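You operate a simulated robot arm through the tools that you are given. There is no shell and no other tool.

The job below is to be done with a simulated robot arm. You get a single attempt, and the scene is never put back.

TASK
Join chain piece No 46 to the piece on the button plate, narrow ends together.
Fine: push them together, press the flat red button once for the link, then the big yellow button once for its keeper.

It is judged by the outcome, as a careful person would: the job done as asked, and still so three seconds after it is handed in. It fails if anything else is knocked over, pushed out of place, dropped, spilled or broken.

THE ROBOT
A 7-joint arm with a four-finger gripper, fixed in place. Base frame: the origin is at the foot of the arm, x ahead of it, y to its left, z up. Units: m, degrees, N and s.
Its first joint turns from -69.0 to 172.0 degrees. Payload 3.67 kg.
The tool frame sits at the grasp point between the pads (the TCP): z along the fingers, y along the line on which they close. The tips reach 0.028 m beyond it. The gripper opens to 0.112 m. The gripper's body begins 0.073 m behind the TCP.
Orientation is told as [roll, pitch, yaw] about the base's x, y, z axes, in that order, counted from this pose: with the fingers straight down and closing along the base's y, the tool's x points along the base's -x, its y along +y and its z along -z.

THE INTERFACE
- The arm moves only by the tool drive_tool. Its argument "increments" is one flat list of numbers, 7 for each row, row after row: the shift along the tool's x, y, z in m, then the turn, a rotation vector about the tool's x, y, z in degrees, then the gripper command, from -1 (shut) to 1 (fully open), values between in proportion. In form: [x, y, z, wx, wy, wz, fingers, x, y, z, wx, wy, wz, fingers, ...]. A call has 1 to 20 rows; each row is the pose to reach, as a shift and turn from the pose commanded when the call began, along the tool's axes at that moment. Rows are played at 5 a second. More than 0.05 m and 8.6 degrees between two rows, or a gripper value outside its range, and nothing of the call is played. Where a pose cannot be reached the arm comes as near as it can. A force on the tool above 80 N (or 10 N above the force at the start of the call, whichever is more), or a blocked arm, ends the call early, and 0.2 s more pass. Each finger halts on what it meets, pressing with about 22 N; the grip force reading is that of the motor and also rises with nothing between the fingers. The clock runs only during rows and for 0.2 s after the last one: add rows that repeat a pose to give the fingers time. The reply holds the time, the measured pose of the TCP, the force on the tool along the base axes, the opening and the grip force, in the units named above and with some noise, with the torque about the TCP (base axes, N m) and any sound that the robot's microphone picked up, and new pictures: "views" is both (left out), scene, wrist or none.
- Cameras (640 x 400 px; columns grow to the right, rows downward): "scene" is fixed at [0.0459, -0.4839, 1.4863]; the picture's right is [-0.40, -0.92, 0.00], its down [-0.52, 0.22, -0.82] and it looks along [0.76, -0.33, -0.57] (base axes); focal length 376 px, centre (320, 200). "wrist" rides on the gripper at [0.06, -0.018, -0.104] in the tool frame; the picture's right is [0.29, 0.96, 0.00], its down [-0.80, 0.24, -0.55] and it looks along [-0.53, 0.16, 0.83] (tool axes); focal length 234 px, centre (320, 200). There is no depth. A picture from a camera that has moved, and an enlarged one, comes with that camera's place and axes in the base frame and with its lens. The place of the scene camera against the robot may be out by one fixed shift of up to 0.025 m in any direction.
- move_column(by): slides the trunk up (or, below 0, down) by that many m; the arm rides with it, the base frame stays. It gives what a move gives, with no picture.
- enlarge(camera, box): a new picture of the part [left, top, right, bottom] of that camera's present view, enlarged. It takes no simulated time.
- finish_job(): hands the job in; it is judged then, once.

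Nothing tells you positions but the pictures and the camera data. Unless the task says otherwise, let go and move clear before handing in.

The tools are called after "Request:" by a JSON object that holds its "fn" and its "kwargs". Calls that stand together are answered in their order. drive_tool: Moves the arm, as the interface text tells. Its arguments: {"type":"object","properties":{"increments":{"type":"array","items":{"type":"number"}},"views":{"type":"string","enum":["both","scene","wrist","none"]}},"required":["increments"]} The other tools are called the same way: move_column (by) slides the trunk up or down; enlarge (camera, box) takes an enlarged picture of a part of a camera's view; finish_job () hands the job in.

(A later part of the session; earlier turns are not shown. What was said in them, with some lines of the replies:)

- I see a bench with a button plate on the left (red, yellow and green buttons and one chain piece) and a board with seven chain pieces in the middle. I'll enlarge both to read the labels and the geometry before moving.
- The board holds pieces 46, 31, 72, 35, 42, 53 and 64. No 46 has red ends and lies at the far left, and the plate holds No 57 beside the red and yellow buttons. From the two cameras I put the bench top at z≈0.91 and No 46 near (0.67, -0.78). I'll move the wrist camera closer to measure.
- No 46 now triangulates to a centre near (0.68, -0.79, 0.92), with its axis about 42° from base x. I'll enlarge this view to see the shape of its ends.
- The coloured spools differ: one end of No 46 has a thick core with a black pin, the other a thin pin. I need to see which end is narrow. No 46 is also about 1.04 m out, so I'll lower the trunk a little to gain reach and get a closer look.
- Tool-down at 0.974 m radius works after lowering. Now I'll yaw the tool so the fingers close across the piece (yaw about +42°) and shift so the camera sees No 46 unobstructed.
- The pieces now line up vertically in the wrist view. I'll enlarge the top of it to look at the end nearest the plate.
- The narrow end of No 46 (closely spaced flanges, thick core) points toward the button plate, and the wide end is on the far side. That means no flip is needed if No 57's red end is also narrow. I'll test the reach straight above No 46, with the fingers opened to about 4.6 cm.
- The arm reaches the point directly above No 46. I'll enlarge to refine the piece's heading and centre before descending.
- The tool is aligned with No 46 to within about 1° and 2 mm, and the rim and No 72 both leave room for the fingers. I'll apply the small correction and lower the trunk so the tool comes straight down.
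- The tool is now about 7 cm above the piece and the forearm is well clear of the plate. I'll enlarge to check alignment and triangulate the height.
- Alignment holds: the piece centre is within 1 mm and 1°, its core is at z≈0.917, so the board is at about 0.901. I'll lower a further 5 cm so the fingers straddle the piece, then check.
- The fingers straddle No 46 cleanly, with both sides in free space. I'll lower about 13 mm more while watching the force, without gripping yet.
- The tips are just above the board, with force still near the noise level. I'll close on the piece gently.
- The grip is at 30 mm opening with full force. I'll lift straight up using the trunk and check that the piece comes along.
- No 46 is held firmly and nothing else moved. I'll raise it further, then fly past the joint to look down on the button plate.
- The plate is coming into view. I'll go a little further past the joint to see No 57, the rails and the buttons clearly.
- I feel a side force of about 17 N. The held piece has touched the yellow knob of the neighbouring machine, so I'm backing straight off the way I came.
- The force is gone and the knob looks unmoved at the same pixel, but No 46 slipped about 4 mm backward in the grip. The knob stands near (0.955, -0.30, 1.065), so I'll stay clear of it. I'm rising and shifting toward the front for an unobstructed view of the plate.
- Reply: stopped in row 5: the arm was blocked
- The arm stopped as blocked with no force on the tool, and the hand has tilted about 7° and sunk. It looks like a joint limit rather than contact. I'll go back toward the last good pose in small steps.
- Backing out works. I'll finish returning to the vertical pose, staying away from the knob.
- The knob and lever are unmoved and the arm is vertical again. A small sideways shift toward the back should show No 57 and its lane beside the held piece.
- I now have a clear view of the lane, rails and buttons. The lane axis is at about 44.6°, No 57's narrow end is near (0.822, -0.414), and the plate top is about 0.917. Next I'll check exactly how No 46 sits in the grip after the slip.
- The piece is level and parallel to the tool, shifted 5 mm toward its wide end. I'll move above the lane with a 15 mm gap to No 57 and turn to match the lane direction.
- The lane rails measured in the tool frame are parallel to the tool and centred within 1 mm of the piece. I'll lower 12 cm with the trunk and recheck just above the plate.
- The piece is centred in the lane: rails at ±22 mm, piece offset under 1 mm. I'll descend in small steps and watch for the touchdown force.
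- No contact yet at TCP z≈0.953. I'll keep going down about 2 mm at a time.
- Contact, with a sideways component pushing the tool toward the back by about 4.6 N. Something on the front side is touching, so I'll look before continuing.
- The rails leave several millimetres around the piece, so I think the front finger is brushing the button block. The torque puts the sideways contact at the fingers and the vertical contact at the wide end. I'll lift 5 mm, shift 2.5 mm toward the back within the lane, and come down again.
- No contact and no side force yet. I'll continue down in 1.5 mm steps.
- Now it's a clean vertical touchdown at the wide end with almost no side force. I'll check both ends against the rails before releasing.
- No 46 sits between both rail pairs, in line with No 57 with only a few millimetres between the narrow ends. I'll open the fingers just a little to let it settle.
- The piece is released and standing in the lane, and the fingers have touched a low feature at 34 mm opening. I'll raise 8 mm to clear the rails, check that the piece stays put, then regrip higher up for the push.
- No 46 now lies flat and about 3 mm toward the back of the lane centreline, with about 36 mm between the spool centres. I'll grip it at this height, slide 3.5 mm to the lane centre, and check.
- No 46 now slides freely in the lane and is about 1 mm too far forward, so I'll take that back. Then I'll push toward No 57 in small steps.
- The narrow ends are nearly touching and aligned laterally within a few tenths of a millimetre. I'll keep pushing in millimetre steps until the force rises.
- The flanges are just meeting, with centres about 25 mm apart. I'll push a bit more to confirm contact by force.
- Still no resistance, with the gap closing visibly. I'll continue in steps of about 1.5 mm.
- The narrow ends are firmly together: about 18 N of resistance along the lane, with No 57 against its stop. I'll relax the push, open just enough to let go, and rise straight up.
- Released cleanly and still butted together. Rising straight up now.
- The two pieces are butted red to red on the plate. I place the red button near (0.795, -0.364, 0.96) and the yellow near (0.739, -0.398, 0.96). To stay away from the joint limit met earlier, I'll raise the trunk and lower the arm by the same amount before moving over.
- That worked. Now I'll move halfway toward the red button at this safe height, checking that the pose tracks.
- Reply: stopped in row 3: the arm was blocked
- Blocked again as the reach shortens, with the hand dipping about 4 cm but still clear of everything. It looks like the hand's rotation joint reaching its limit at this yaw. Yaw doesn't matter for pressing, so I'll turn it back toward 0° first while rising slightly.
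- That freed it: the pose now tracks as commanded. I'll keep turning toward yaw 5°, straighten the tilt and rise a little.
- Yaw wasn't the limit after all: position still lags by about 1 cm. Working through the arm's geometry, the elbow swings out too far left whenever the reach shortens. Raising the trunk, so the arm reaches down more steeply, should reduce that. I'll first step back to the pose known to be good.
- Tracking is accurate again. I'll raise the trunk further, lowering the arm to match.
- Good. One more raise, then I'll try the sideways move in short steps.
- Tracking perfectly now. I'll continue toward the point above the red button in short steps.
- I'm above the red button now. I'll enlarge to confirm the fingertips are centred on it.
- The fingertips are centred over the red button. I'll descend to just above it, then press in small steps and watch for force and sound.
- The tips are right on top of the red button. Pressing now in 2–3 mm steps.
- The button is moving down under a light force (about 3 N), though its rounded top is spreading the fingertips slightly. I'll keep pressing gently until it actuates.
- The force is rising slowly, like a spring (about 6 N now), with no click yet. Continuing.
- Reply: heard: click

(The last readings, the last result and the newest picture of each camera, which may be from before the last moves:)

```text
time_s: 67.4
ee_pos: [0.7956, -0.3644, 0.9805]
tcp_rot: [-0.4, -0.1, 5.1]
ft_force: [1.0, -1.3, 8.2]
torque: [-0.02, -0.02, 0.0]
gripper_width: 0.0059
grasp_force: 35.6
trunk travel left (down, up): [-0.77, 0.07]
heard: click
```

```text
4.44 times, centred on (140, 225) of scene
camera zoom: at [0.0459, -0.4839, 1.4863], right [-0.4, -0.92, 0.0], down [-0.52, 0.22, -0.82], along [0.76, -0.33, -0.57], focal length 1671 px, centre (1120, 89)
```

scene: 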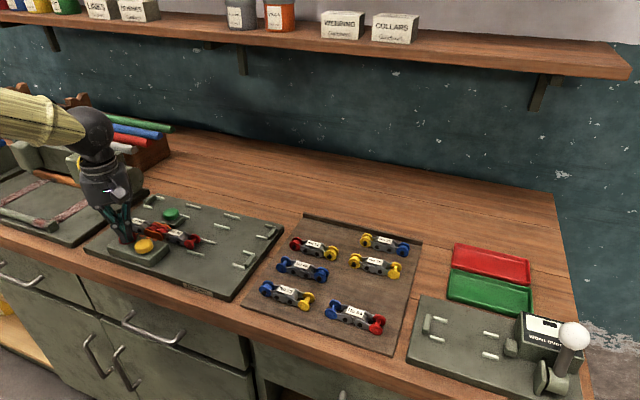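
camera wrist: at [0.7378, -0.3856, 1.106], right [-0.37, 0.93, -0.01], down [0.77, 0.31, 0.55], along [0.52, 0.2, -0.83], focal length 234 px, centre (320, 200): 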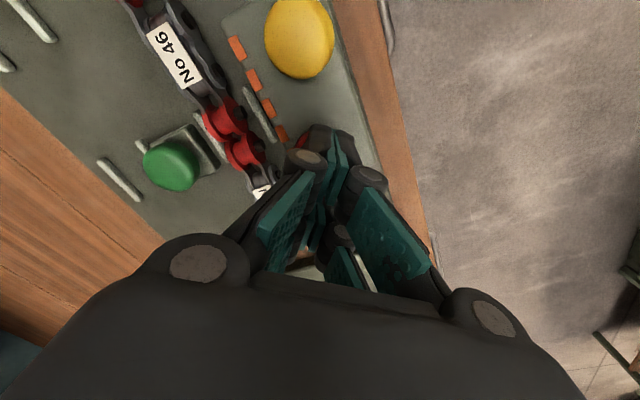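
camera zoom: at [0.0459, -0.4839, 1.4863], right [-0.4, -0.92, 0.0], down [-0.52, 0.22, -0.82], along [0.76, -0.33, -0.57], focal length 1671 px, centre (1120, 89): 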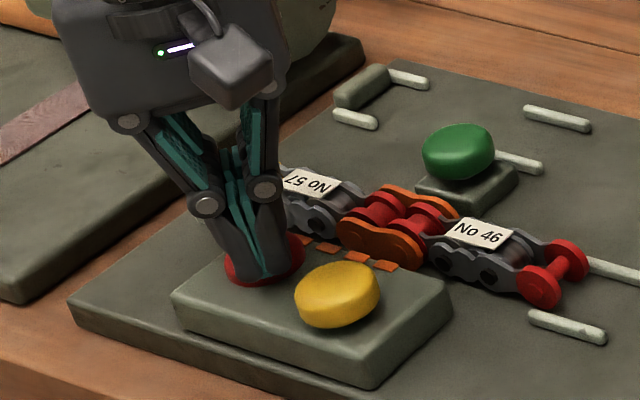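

Click: an orange link now spans the two narrow ends. I'll lift straight off the red button.

Request:
{"fn": "drive_tool", "kwargs": {"increments": [0, 0, -0.015, 0, 0, 0, -1, 0, 0, -0.035, 0, 0, 0, -1, 0, 0, -0.055, 0, 0, 0, -1, 0, 0, -0.055, 0, 0, 0, -1], "views": "both"}}

Request:
{"fn": "enlarge", "kwargs": {"camera": "scene", "box": [80, 180, 200, 270]}}

Request:
{"fn": "enlarge", "kwargs": {"camera": "wrist", "box": [180, 0, 400, 200]}}

```text
time_s: 68.4
ee_pos: [0.7948, -0.3643, 1.0332]
tcp_rot: [-0.3, 0.0, 5.2]
ft_force: [0.8, -0.5, -0.7]
torque: [-0.02, 0.02, 0.0]
gripper_width: 0.0
grasp_force: 35.9
trunk travel left (down, up): [-0.77, 0.07]
camera wrist: at [0.7373, -0.3868, 1.1383], right [-0.37, 0.93, -0.01], down [0.77, 0.31, 0.55], along [0.51, 0.2, -0.83], focal length 234 px, centre (320, 200)
```

scene: 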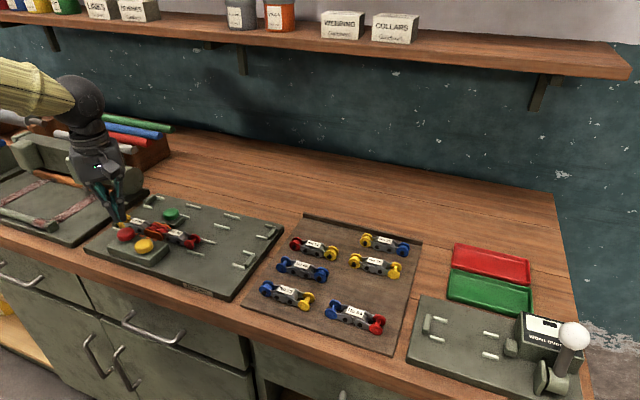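
wrist: 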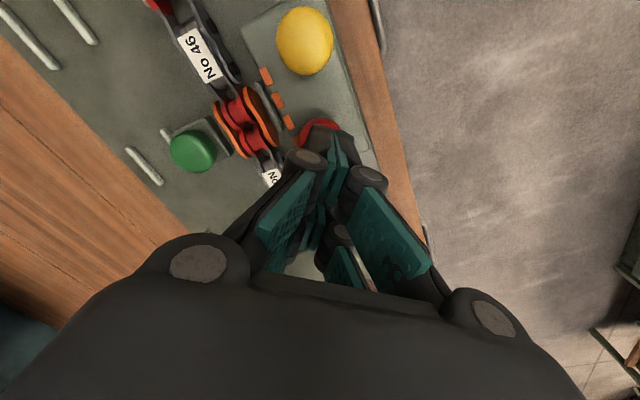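

```text
4.44 times, centred on (140, 225) of scene
camera zoom: at [0.0459, -0.4839, 1.4863], right [-0.4, -0.92, 0.0], down [-0.52, 0.22, -0.82], along [0.76, -0.33, -0.57], focal length 1671 px, centre (1120, 89)
```

zoom: 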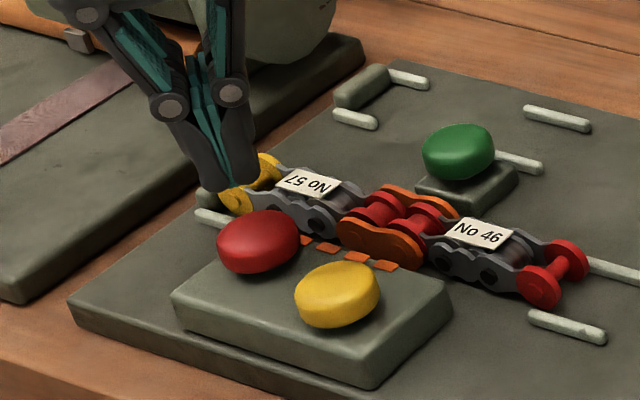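

```text
2.00 times, centred on (290, 100) of wrist
camera zoom: at [0.7373, -0.3868, 1.1383], right [-0.37, 0.93, -0.01], down [0.77, 0.31, 0.55], along [0.51, 0.2, -0.83], focal length 468 px, centre (380, 400)
```

zoom: 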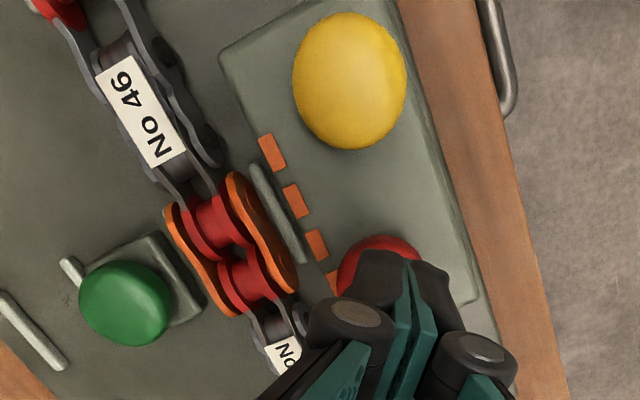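

The link is in place across both narrow ends. Next I'll move above the big yellow button, which I measure at about (0.739, -0.398).

Request:
{"fn": "drive_tool", "kwargs": {"increments": [0.02, -0.01, 0, 0, 0, 0, -1, 0.04, -0.02, 0, 0, 0, 0, -1, 0.0595, -0.0297, 0, 0, 0, 0, -1, 0.0595, -0.0297, 0, 0, 0, 0, -1], "views": "both"}}

Request:
{"fn": "enlarge", "kwargs": {"camera": "wrist", "box": [220, 0, 420, 200]}}

Request:
{"fn": "enlarge", "kwargs": {"camera": "scene", "box": [80, 180, 200, 270]}}

```text
time_s: 69.4
ee_pos: [0.7386, -0.3975, 1.0348]
tcp_rot: [-0.4, 0.0, 5.2]
ft_force: [-0.5, -0.2, -0.2]
torque: [-0.01, -0.01, -0.01]
gripper_width: 0.0001
grasp_force: 36.0
trunk travel left (down, up): [-0.77, 0.07]
camera wrist: at [0.6801, -0.4202, 1.1386], right [-0.37, 0.93, -0.01], down [0.77, 0.31, 0.55], along [0.51, 0.2, -0.83], focal length 234 px, centre (320, 200)
```

scene: 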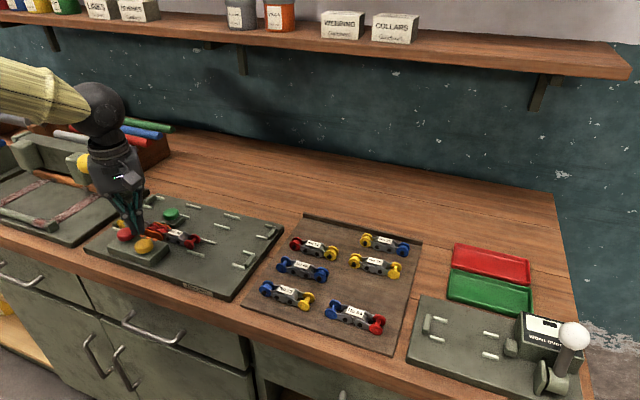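
wrist: 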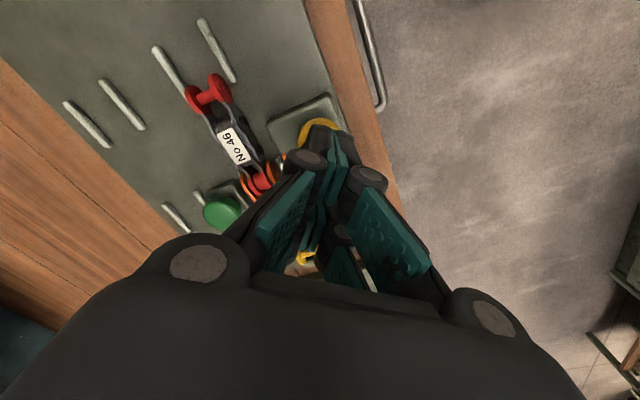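

```text
2.00 times, centred on (320, 100) of wrist
camera zoom: at [0.6801, -0.4202, 1.1386], right [-0.37, 0.93, -0.01], down [0.77, 0.31, 0.55], along [0.51, 0.2, -0.83], focal length 468 px, centre (320, 400)
```

zoom: 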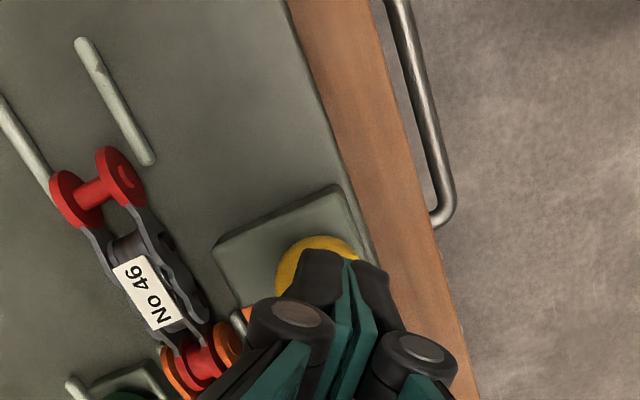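

```text
4.44 times, centred on (140, 225) of scene
camera zoom: at [0.0459, -0.4839, 1.4863], right [-0.4, -0.92, 0.0], down [-0.52, 0.22, -0.82], along [0.76, -0.33, -0.57], focal length 1671 px, centre (1120, 89)
```

zoom: 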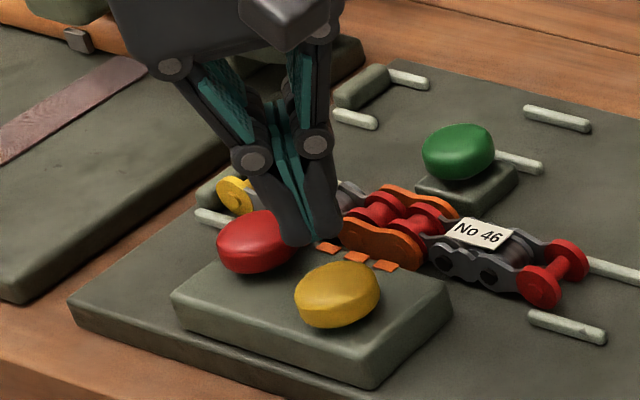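

Nearly centred over yellow; the scene view suggests shifting about 3 mm toward -y. I'll correct that while descending to just above it.

Request:
{"fn": "drive_tool", "kwargs": {"increments": [0.0013, -0.003, 0.012, 0, 0, 0, -1, 0.0013, -0.003, 0.024, 0, 0, 0, -1, 0.0013, -0.003, 0.034, 0, 0, 0, -1, 0.0013, -0.003, 0.034, 0, 0, 0, -1], "views": "scene"}}

Request:
{"fn": "enlarge", "kwargs": {"camera": "scene", "box": [80, 180, 200, 270]}}

```text
time_s: 70.4
ee_pos: [0.7381, -0.4023, 0.999]
tcp_rot: [-0.5, 0.0, 5.1]
ft_force: [-0.3, 0.3, 0.5]
torque: [-0.02, 0.01, 0.01]
gripper_width: 0.0
grasp_force: 35.5
trunk travel left (down, up): [-0.77, 0.07]
```

scene: 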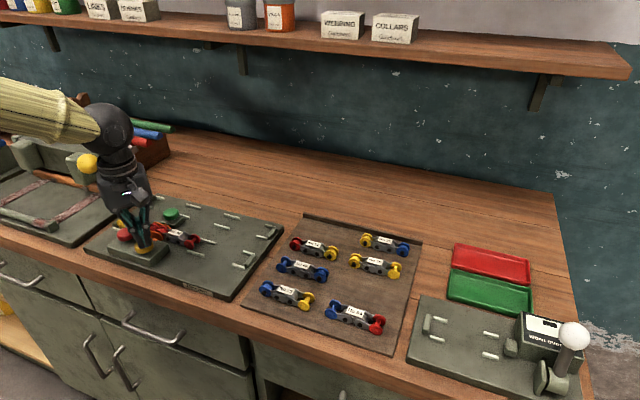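

```text
4.44 times, centred on (140, 225) of scene
camera zoom: at [0.0459, -0.4839, 1.4863], right [-0.4, -0.92, 0.0], down [-0.52, 0.22, -0.82], along [0.76, -0.33, -0.57], focal length 1671 px, centre (1120, 89)
```

zoom: 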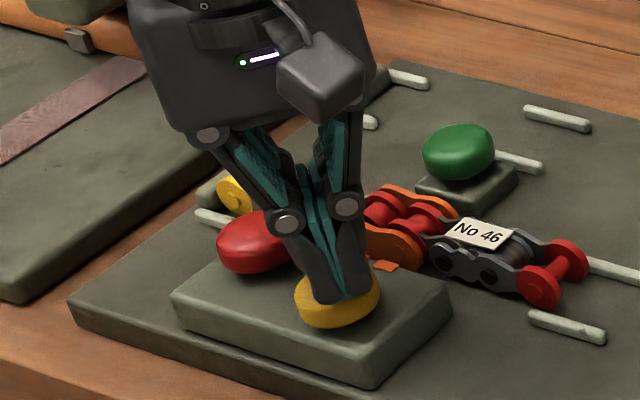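

Well centred on yellow. I'll press down in small steps until it clicks.

Request:
{"fn": "drive_tool", "kwargs": {"increments": [0, 0, 0.0025, 0, 0, 0, -1, 0, 0, 0.005, 0, 0, 0, -1, 0, 0, 0.007, 0, 0, 0, -1], "views": "none"}}

Request:
{"fn": "drive_tool", "kwargs": {"increments": [0, 0, 0.0015, 0, 0, 0, -1, 0, 0, 0.003, 0, 0, 0, -1], "views": "none"}}

```text
time_s: 71.2
ee_pos: [0.7381, -0.4019, 0.9918]
tcp_rot: [-0.4, -0.1, 5.3]
ft_force: [-0.2, -0.3, 0.1]
torque: [-0.03, -0.01, -0.03]
gripper_width: 0.0002
grasp_force: 36.0
trunk travel left (down, up): [-0.77, 0.07]
```

```text
time_s: 71.8
ee_pos: [0.7371, -0.4016, 0.9895]
tcp_rot: [-0.5, 0.0, 5.2]
ft_force: [0.2, -0.6, 2.6]
torque: [-0.01, 0.02, -0.01]
gripper_width: 0.0
grasp_force: 35.8
trunk travel left (down, up): [-0.77, 0.07]
```

Contact at about 2.6 N with no finger spread this time. I'll continue the same press in 2 mm steps.

Request:
{"fn": "drive_tool", "kwargs": {"increments": [0, 0, 0.001, 0, 0, 0, -1, 0, 0, 0.002, 0, 0, 0, -1], "views": "none"}}

Request:
{"fn": "drive_tool", "kwargs": {"increments": [0, 0, 0.001, 0, 0, 0, -1, 0, 0, 0.002, 0, 0, 0, -1], "views": "none"}}

```text
time_s: 72.4
ee_pos: [0.7376, -0.4015, 0.9874]
tcp_rot: [-0.4, 0.0, 5.2]
ft_force: [-1.4, 0.4, 2.9]
torque: [0.04, 0.01, 0.02]
gripper_width: 0.0061
grasp_force: 35.7
trunk travel left (down, up): [-0.77, 0.07]
```

```text
time_s: 73.0
ee_pos: [0.7375, -0.4022, 0.9856]
tcp_rot: [-0.4, 0.0, 5.1]
ft_force: [0.5, -2.2, 4.9]
torque: [-0.05, -0.02, 0.0]
gripper_width: 0.0057
grasp_force: 36.0
trunk travel left (down, up): [-0.77, 0.07]
```

Request:
{"fn": "drive_tool", "kwargs": {"increments": [0, 0, 0.001, 0, 0, 0, -1, 0, 0, 0.002, 0, 0, 0, -1], "views": "none"}}

Request:
{"fn": "drive_tool", "kwargs": {"increments": [0, 0, 0.001, 0, 0, 0, -1, 0, 0, 0.002, 0, 0, 0, -1], "views": "scene"}}

Request:
{"fn": "enlarge", "kwargs": {"camera": "scene", "box": [80, 180, 200, 270]}}

```text
time_s: 73.6
ee_pos: [0.737, -0.4014, 0.9835]
tcp_rot: [-0.3, 0.0, 5.3]
ft_force: [-1.5, -1.2, 5.2]
torque: [-0.01, 0.02, -0.02]
gripper_width: 0.0058
grasp_force: 36.1
trunk travel left (down, up): [-0.77, 0.07]
```

```text
time_s: 74.2
ee_pos: [0.7373, -0.4012, 0.9826]
tcp_rot: [-0.3, -0.1, 5.2]
ft_force: [-0.3, -1.2, 5.5]
torque: [-0.04, 0.01, -0.04]
gripper_width: 0.006
grasp_force: 35.9
trunk travel left (down, up): [-0.77, 0.07]
```

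scene: 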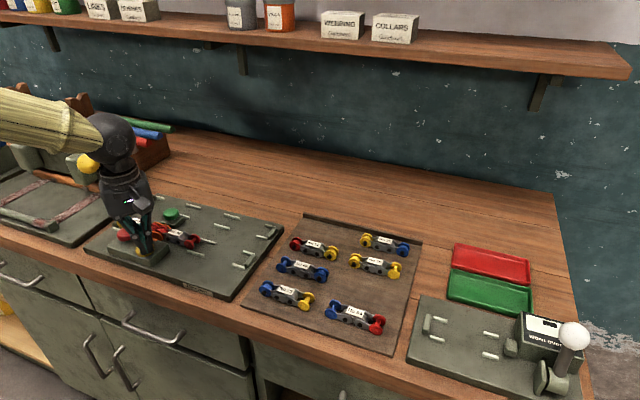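

```text
4.44 times, centred on (140, 225) of scene
camera zoom: at [0.0459, -0.4839, 1.4863], right [-0.4, -0.92, 0.0], down [-0.52, 0.22, -0.82], along [0.76, -0.33, -0.57], focal length 1671 px, centre (1120, 89)
```

zoom: 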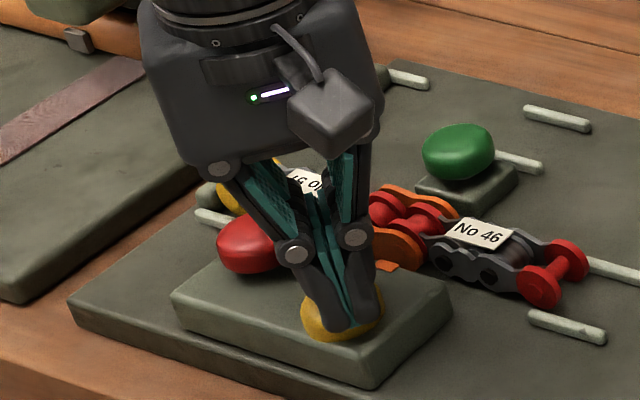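

The yellow button is moving down at about 5.5 N. The red one clicked near 8 N, so I'll continue.

Request:
{"fn": "drive_tool", "kwargs": {"increments": [0, 0, 0.001, 0, 0, 0, -1, 0, 0, 0.002, 0, 0, 0, -1], "views": "none"}}

Request:
{"fn": "drive_tool", "kwargs": {"increments": [0, 0, 0.0005, 0, 0, 0, -1, 0, 0, 0.001, 0, 0, 0, -1], "views": "scene"}}

Request:
{"fn": "enlarge", "kwargs": {"camera": "scene", "box": [80, 180, 200, 270]}}

```text
time_s: 74.8
ee_pos: [0.7369, -0.4004, 0.9805]
tcp_rot: [-0.3, -0.2, 5.2]
ft_force: [0.3, 1.0, 7.5]
torque: [0.05, -0.01, -0.01]
gripper_width: 0.0064
grasp_force: 35.2
trunk travel left (down, up): [-0.77, 0.07]
heard: click
```

```text
time_s: 75.4
ee_pos: [0.7371, -0.4007, 0.979]
tcp_rot: [-0.4, -0.1, 5.2]
ft_force: [0.5, 1.2, 8.2]
torque: [0.03, -0.04, 0.01]
gripper_width: 0.0061
grasp_force: 35.8
trunk travel left (down, up): [-0.77, 0.07]
```

scene: 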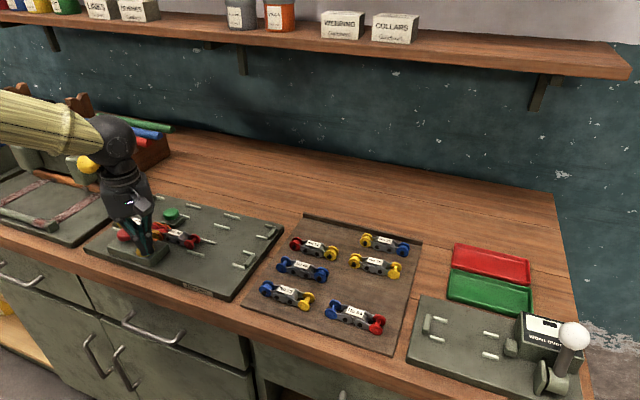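

```text
4.44 times, centred on (140, 225) of scene
camera zoom: at [0.0459, -0.4839, 1.4863], right [-0.4, -0.92, 0.0], down [-0.52, 0.22, -0.82], along [0.76, -0.33, -0.57], focal length 1671 px, centre (1120, 89)
```

zoom: 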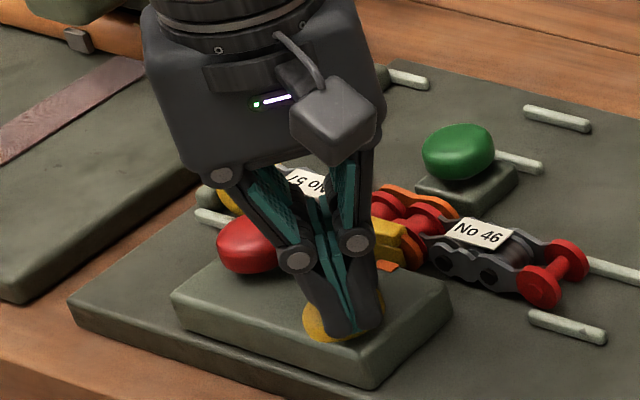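

Click: a yellow keeper has appeared on the link. I'll lift straight off and inspect.

Request:
{"fn": "drive_tool", "kwargs": {"increments": [0, 0, -0.015, 0, 0, 0, -1, 0, 0, -0.035, 0, 0, 0, -1, 0, 0, -0.06, 0, 0, 0, -1, 0, 0, -0.09, 0, 0, 0, -1, 0, 0, -0.09, 0, 0, 0, -1], "views": "both"}}

Request:
{"fn": "enlarge", "kwargs": {"camera": "scene", "box": [80, 180, 200, 270]}}

Request:
{"fn": "enlarge", "kwargs": {"camera": "wrist", "box": [140, 40, 360, 240]}}

```text
time_s: 76.6
ee_pos: [0.7372, -0.4029, 1.0694]
tcp_rot: [-0.4, 0.1, 5.2]
ft_force: [-0.4, -0.5, -0.1]
torque: [0.0, -0.03, -0.03]
gripper_width: 0.0
grasp_force: 35.8
trunk travel left (down, up): [-0.77, 0.07]
camera wrist: at [0.6796, -0.4252, 1.1739], right [-0.37, 0.93, -0.01], down [0.77, 0.31, 0.55], along [0.51, 0.2, -0.83], focal length 234 px, centre (320, 200)
```

scene: 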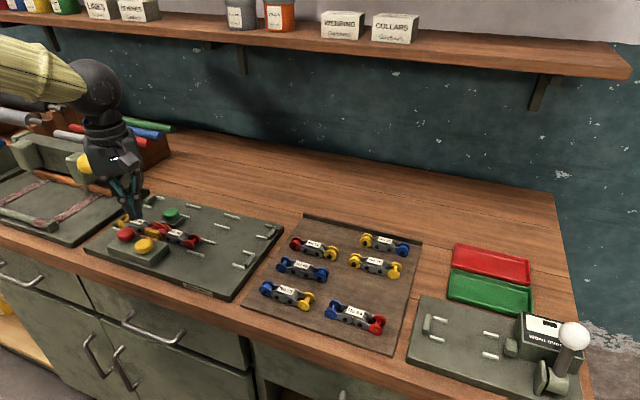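
wrist: 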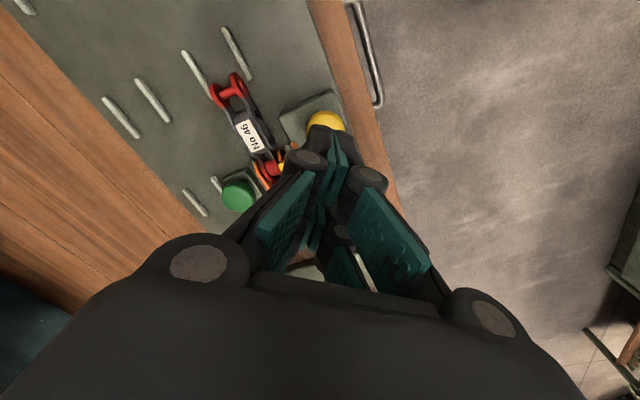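

```text
4.44 times, centred on (140, 225) of scene
camera zoom: at [0.0459, -0.4839, 1.4863], right [-0.4, -0.92, 0.0], down [-0.52, 0.22, -0.82], along [0.76, -0.33, -0.57], focal length 1671 px, centre (1120, 89)
```

zoom: 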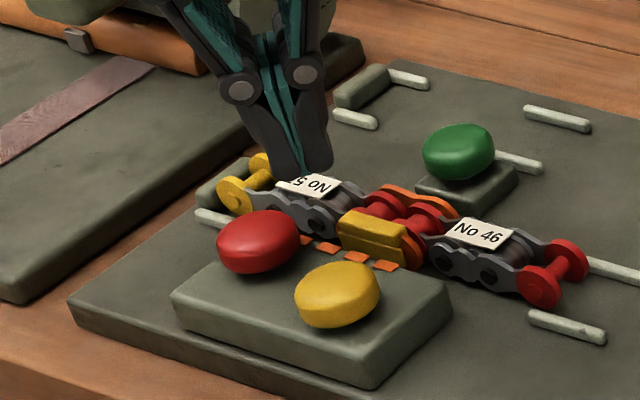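

```text
2.00 times, centred on (250, 140) of wrist
camera zoom: at [0.6796, -0.4252, 1.1739], right [-0.37, 0.93, -0.01], down [0.77, 0.31, 0.55], along [0.51, 0.2, -0.83], focal length 468 px, centre (460, 320)
```

zoom: 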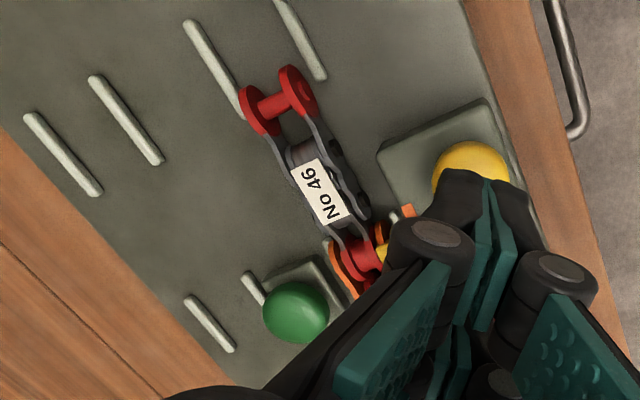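

Link and keeper are both on the joint. I'll move the hand up and clear, then do a final check of the whole scene.

Request:
{"fn": "drive_tool", "kwargs": {"increments": [0.002, -0.02, -0.03, 0, 0, 0, -1, 0.004, -0.05, -0.06, 0, 0, 0, -1, 0.007, -0.08, -0.09, 0, 0, 0, -1, 0.01, -0.12, -0.1, 0, 0, 0, -1, 0.01, -0.12, -0.1, 0, 0, 0, -1], "views": "both"}}

Request:
{"fn": "enlarge", "kwargs": {"camera": "scene", "box": [90, 185, 210, 265]}}

Request:
{"fn": "enlarge", "kwargs": {"camera": "scene", "box": [0, 80, 200, 260]}}

Request:
{"fn": "enlarge", "kwargs": {"camera": "scene", "box": [240, 200, 430, 350]}}

```text
time_s: 77.8
ee_pos: [0.739, -0.5196, 1.1724]
tcp_rot: [-0.3, 0.0, 5.2]
ft_force: [0.3, 0.2, 1.2]
torque: [-0.04, -0.01, 0.02]
gripper_width: 0.0001
grasp_force: 35.8
trunk travel left (down, up): [-0.77, 0.07]
camera wrist: at [0.6814, -0.5423, 1.276], right [-0.37, 0.93, -0.01], down [0.77, 0.32, 0.55], along [0.52, 0.2, -0.83], focal length 234 px, centre (320, 200)
```

scene: 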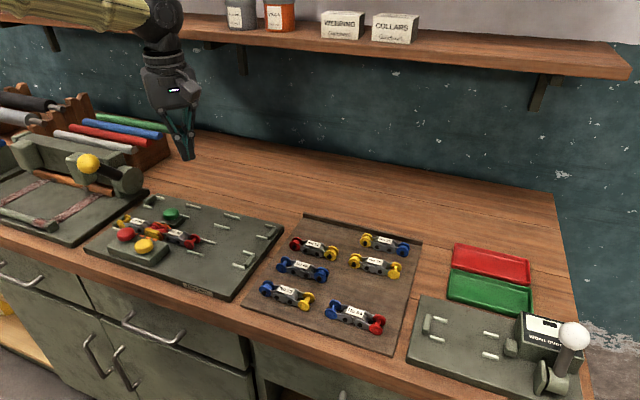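
wrist: 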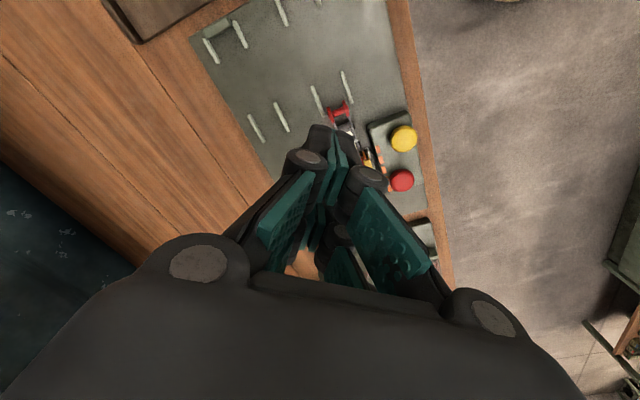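

```text
5.00 times, centred on (150, 225) of scene
camera zoom: at [0.0459, -0.4839, 1.4863], right [-0.4, -0.92, 0.0], down [-0.52, 0.22, -0.82], along [0.76, -0.33, -0.57], focal length 1880 px, centre (1170, 75)
```

zoom: 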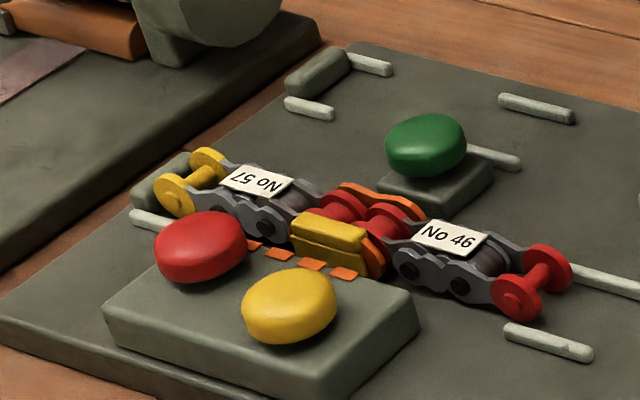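

```text
2.22 times, centred on (100, 170) of scene
camera zoom: at [0.0459, -0.4839, 1.4863], right [-0.4, -0.92, 0.0], down [-0.52, 0.22, -0.82], along [0.76, -0.33, -0.57], focal length 836 px, centre (809, 267)
```

zoom: 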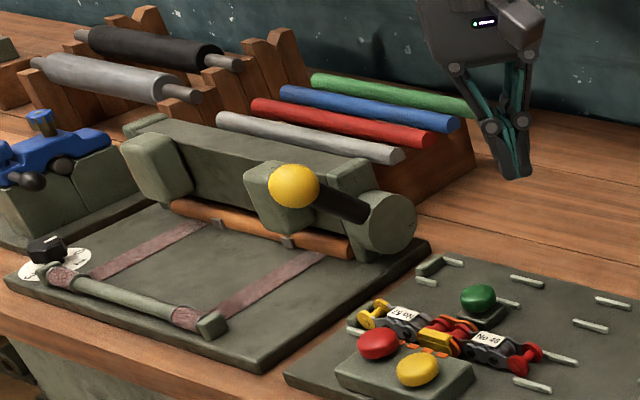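

```text
2.67 times, centred on (335, 275) of scene
camera zoom: at [0.0459, -0.4839, 1.4863], right [-0.4, -0.92, 0.0], down [-0.52, 0.22, -0.82], along [0.76, -0.33, -0.57], focal length 1003 px, centre (280, 0)
```

zoom: 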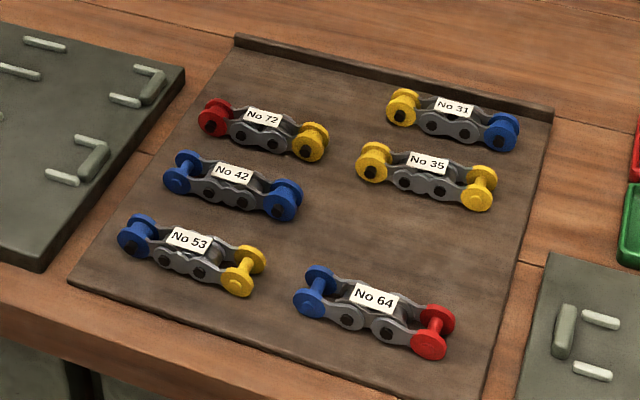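

No 46 and No 57 are joined narrow end to narrow end, with the orange link and its yellow keeper in place. The other pieces, trays and the neighbouring lever look unmoved, and the arm is clear, so I'm handing in.

Request:
{"fn": "finish_job", "kwargs": {}}

```text
The job is handed in.
```

No 46 is joined to No 57, the piece on the button plate, narrow end to narrow end. I pushed them together and pressed the red button once, then the yellow button once. Each press clicked. In the last pictures the orange link sits across the joint with its yellow keeper on it. The arm was clear before I handed in.

Three things happened along the way:
- **Knob contact:** while carrying No 46 past the neighbouring machine, I bumped its yellow knob with about 17 N and backed off at once. The knob and lever look unmoved in the pictures.
- **Slip in the grip:** that bump slid No 46 about 4 mm in the gripper. I measured it again and corrected for it before placing the piece.
- **Arm blocked twice:** moving left with the trunk low, the arm was stopped, with almost no force on the tool either time. My guess is the elbow reached a limit. The cameras don't show that spot, so I can't rule out that it touched something out of view. Raising the trunk cleared it.

The other six chain pieces, the trays and everything else in view look where they started.
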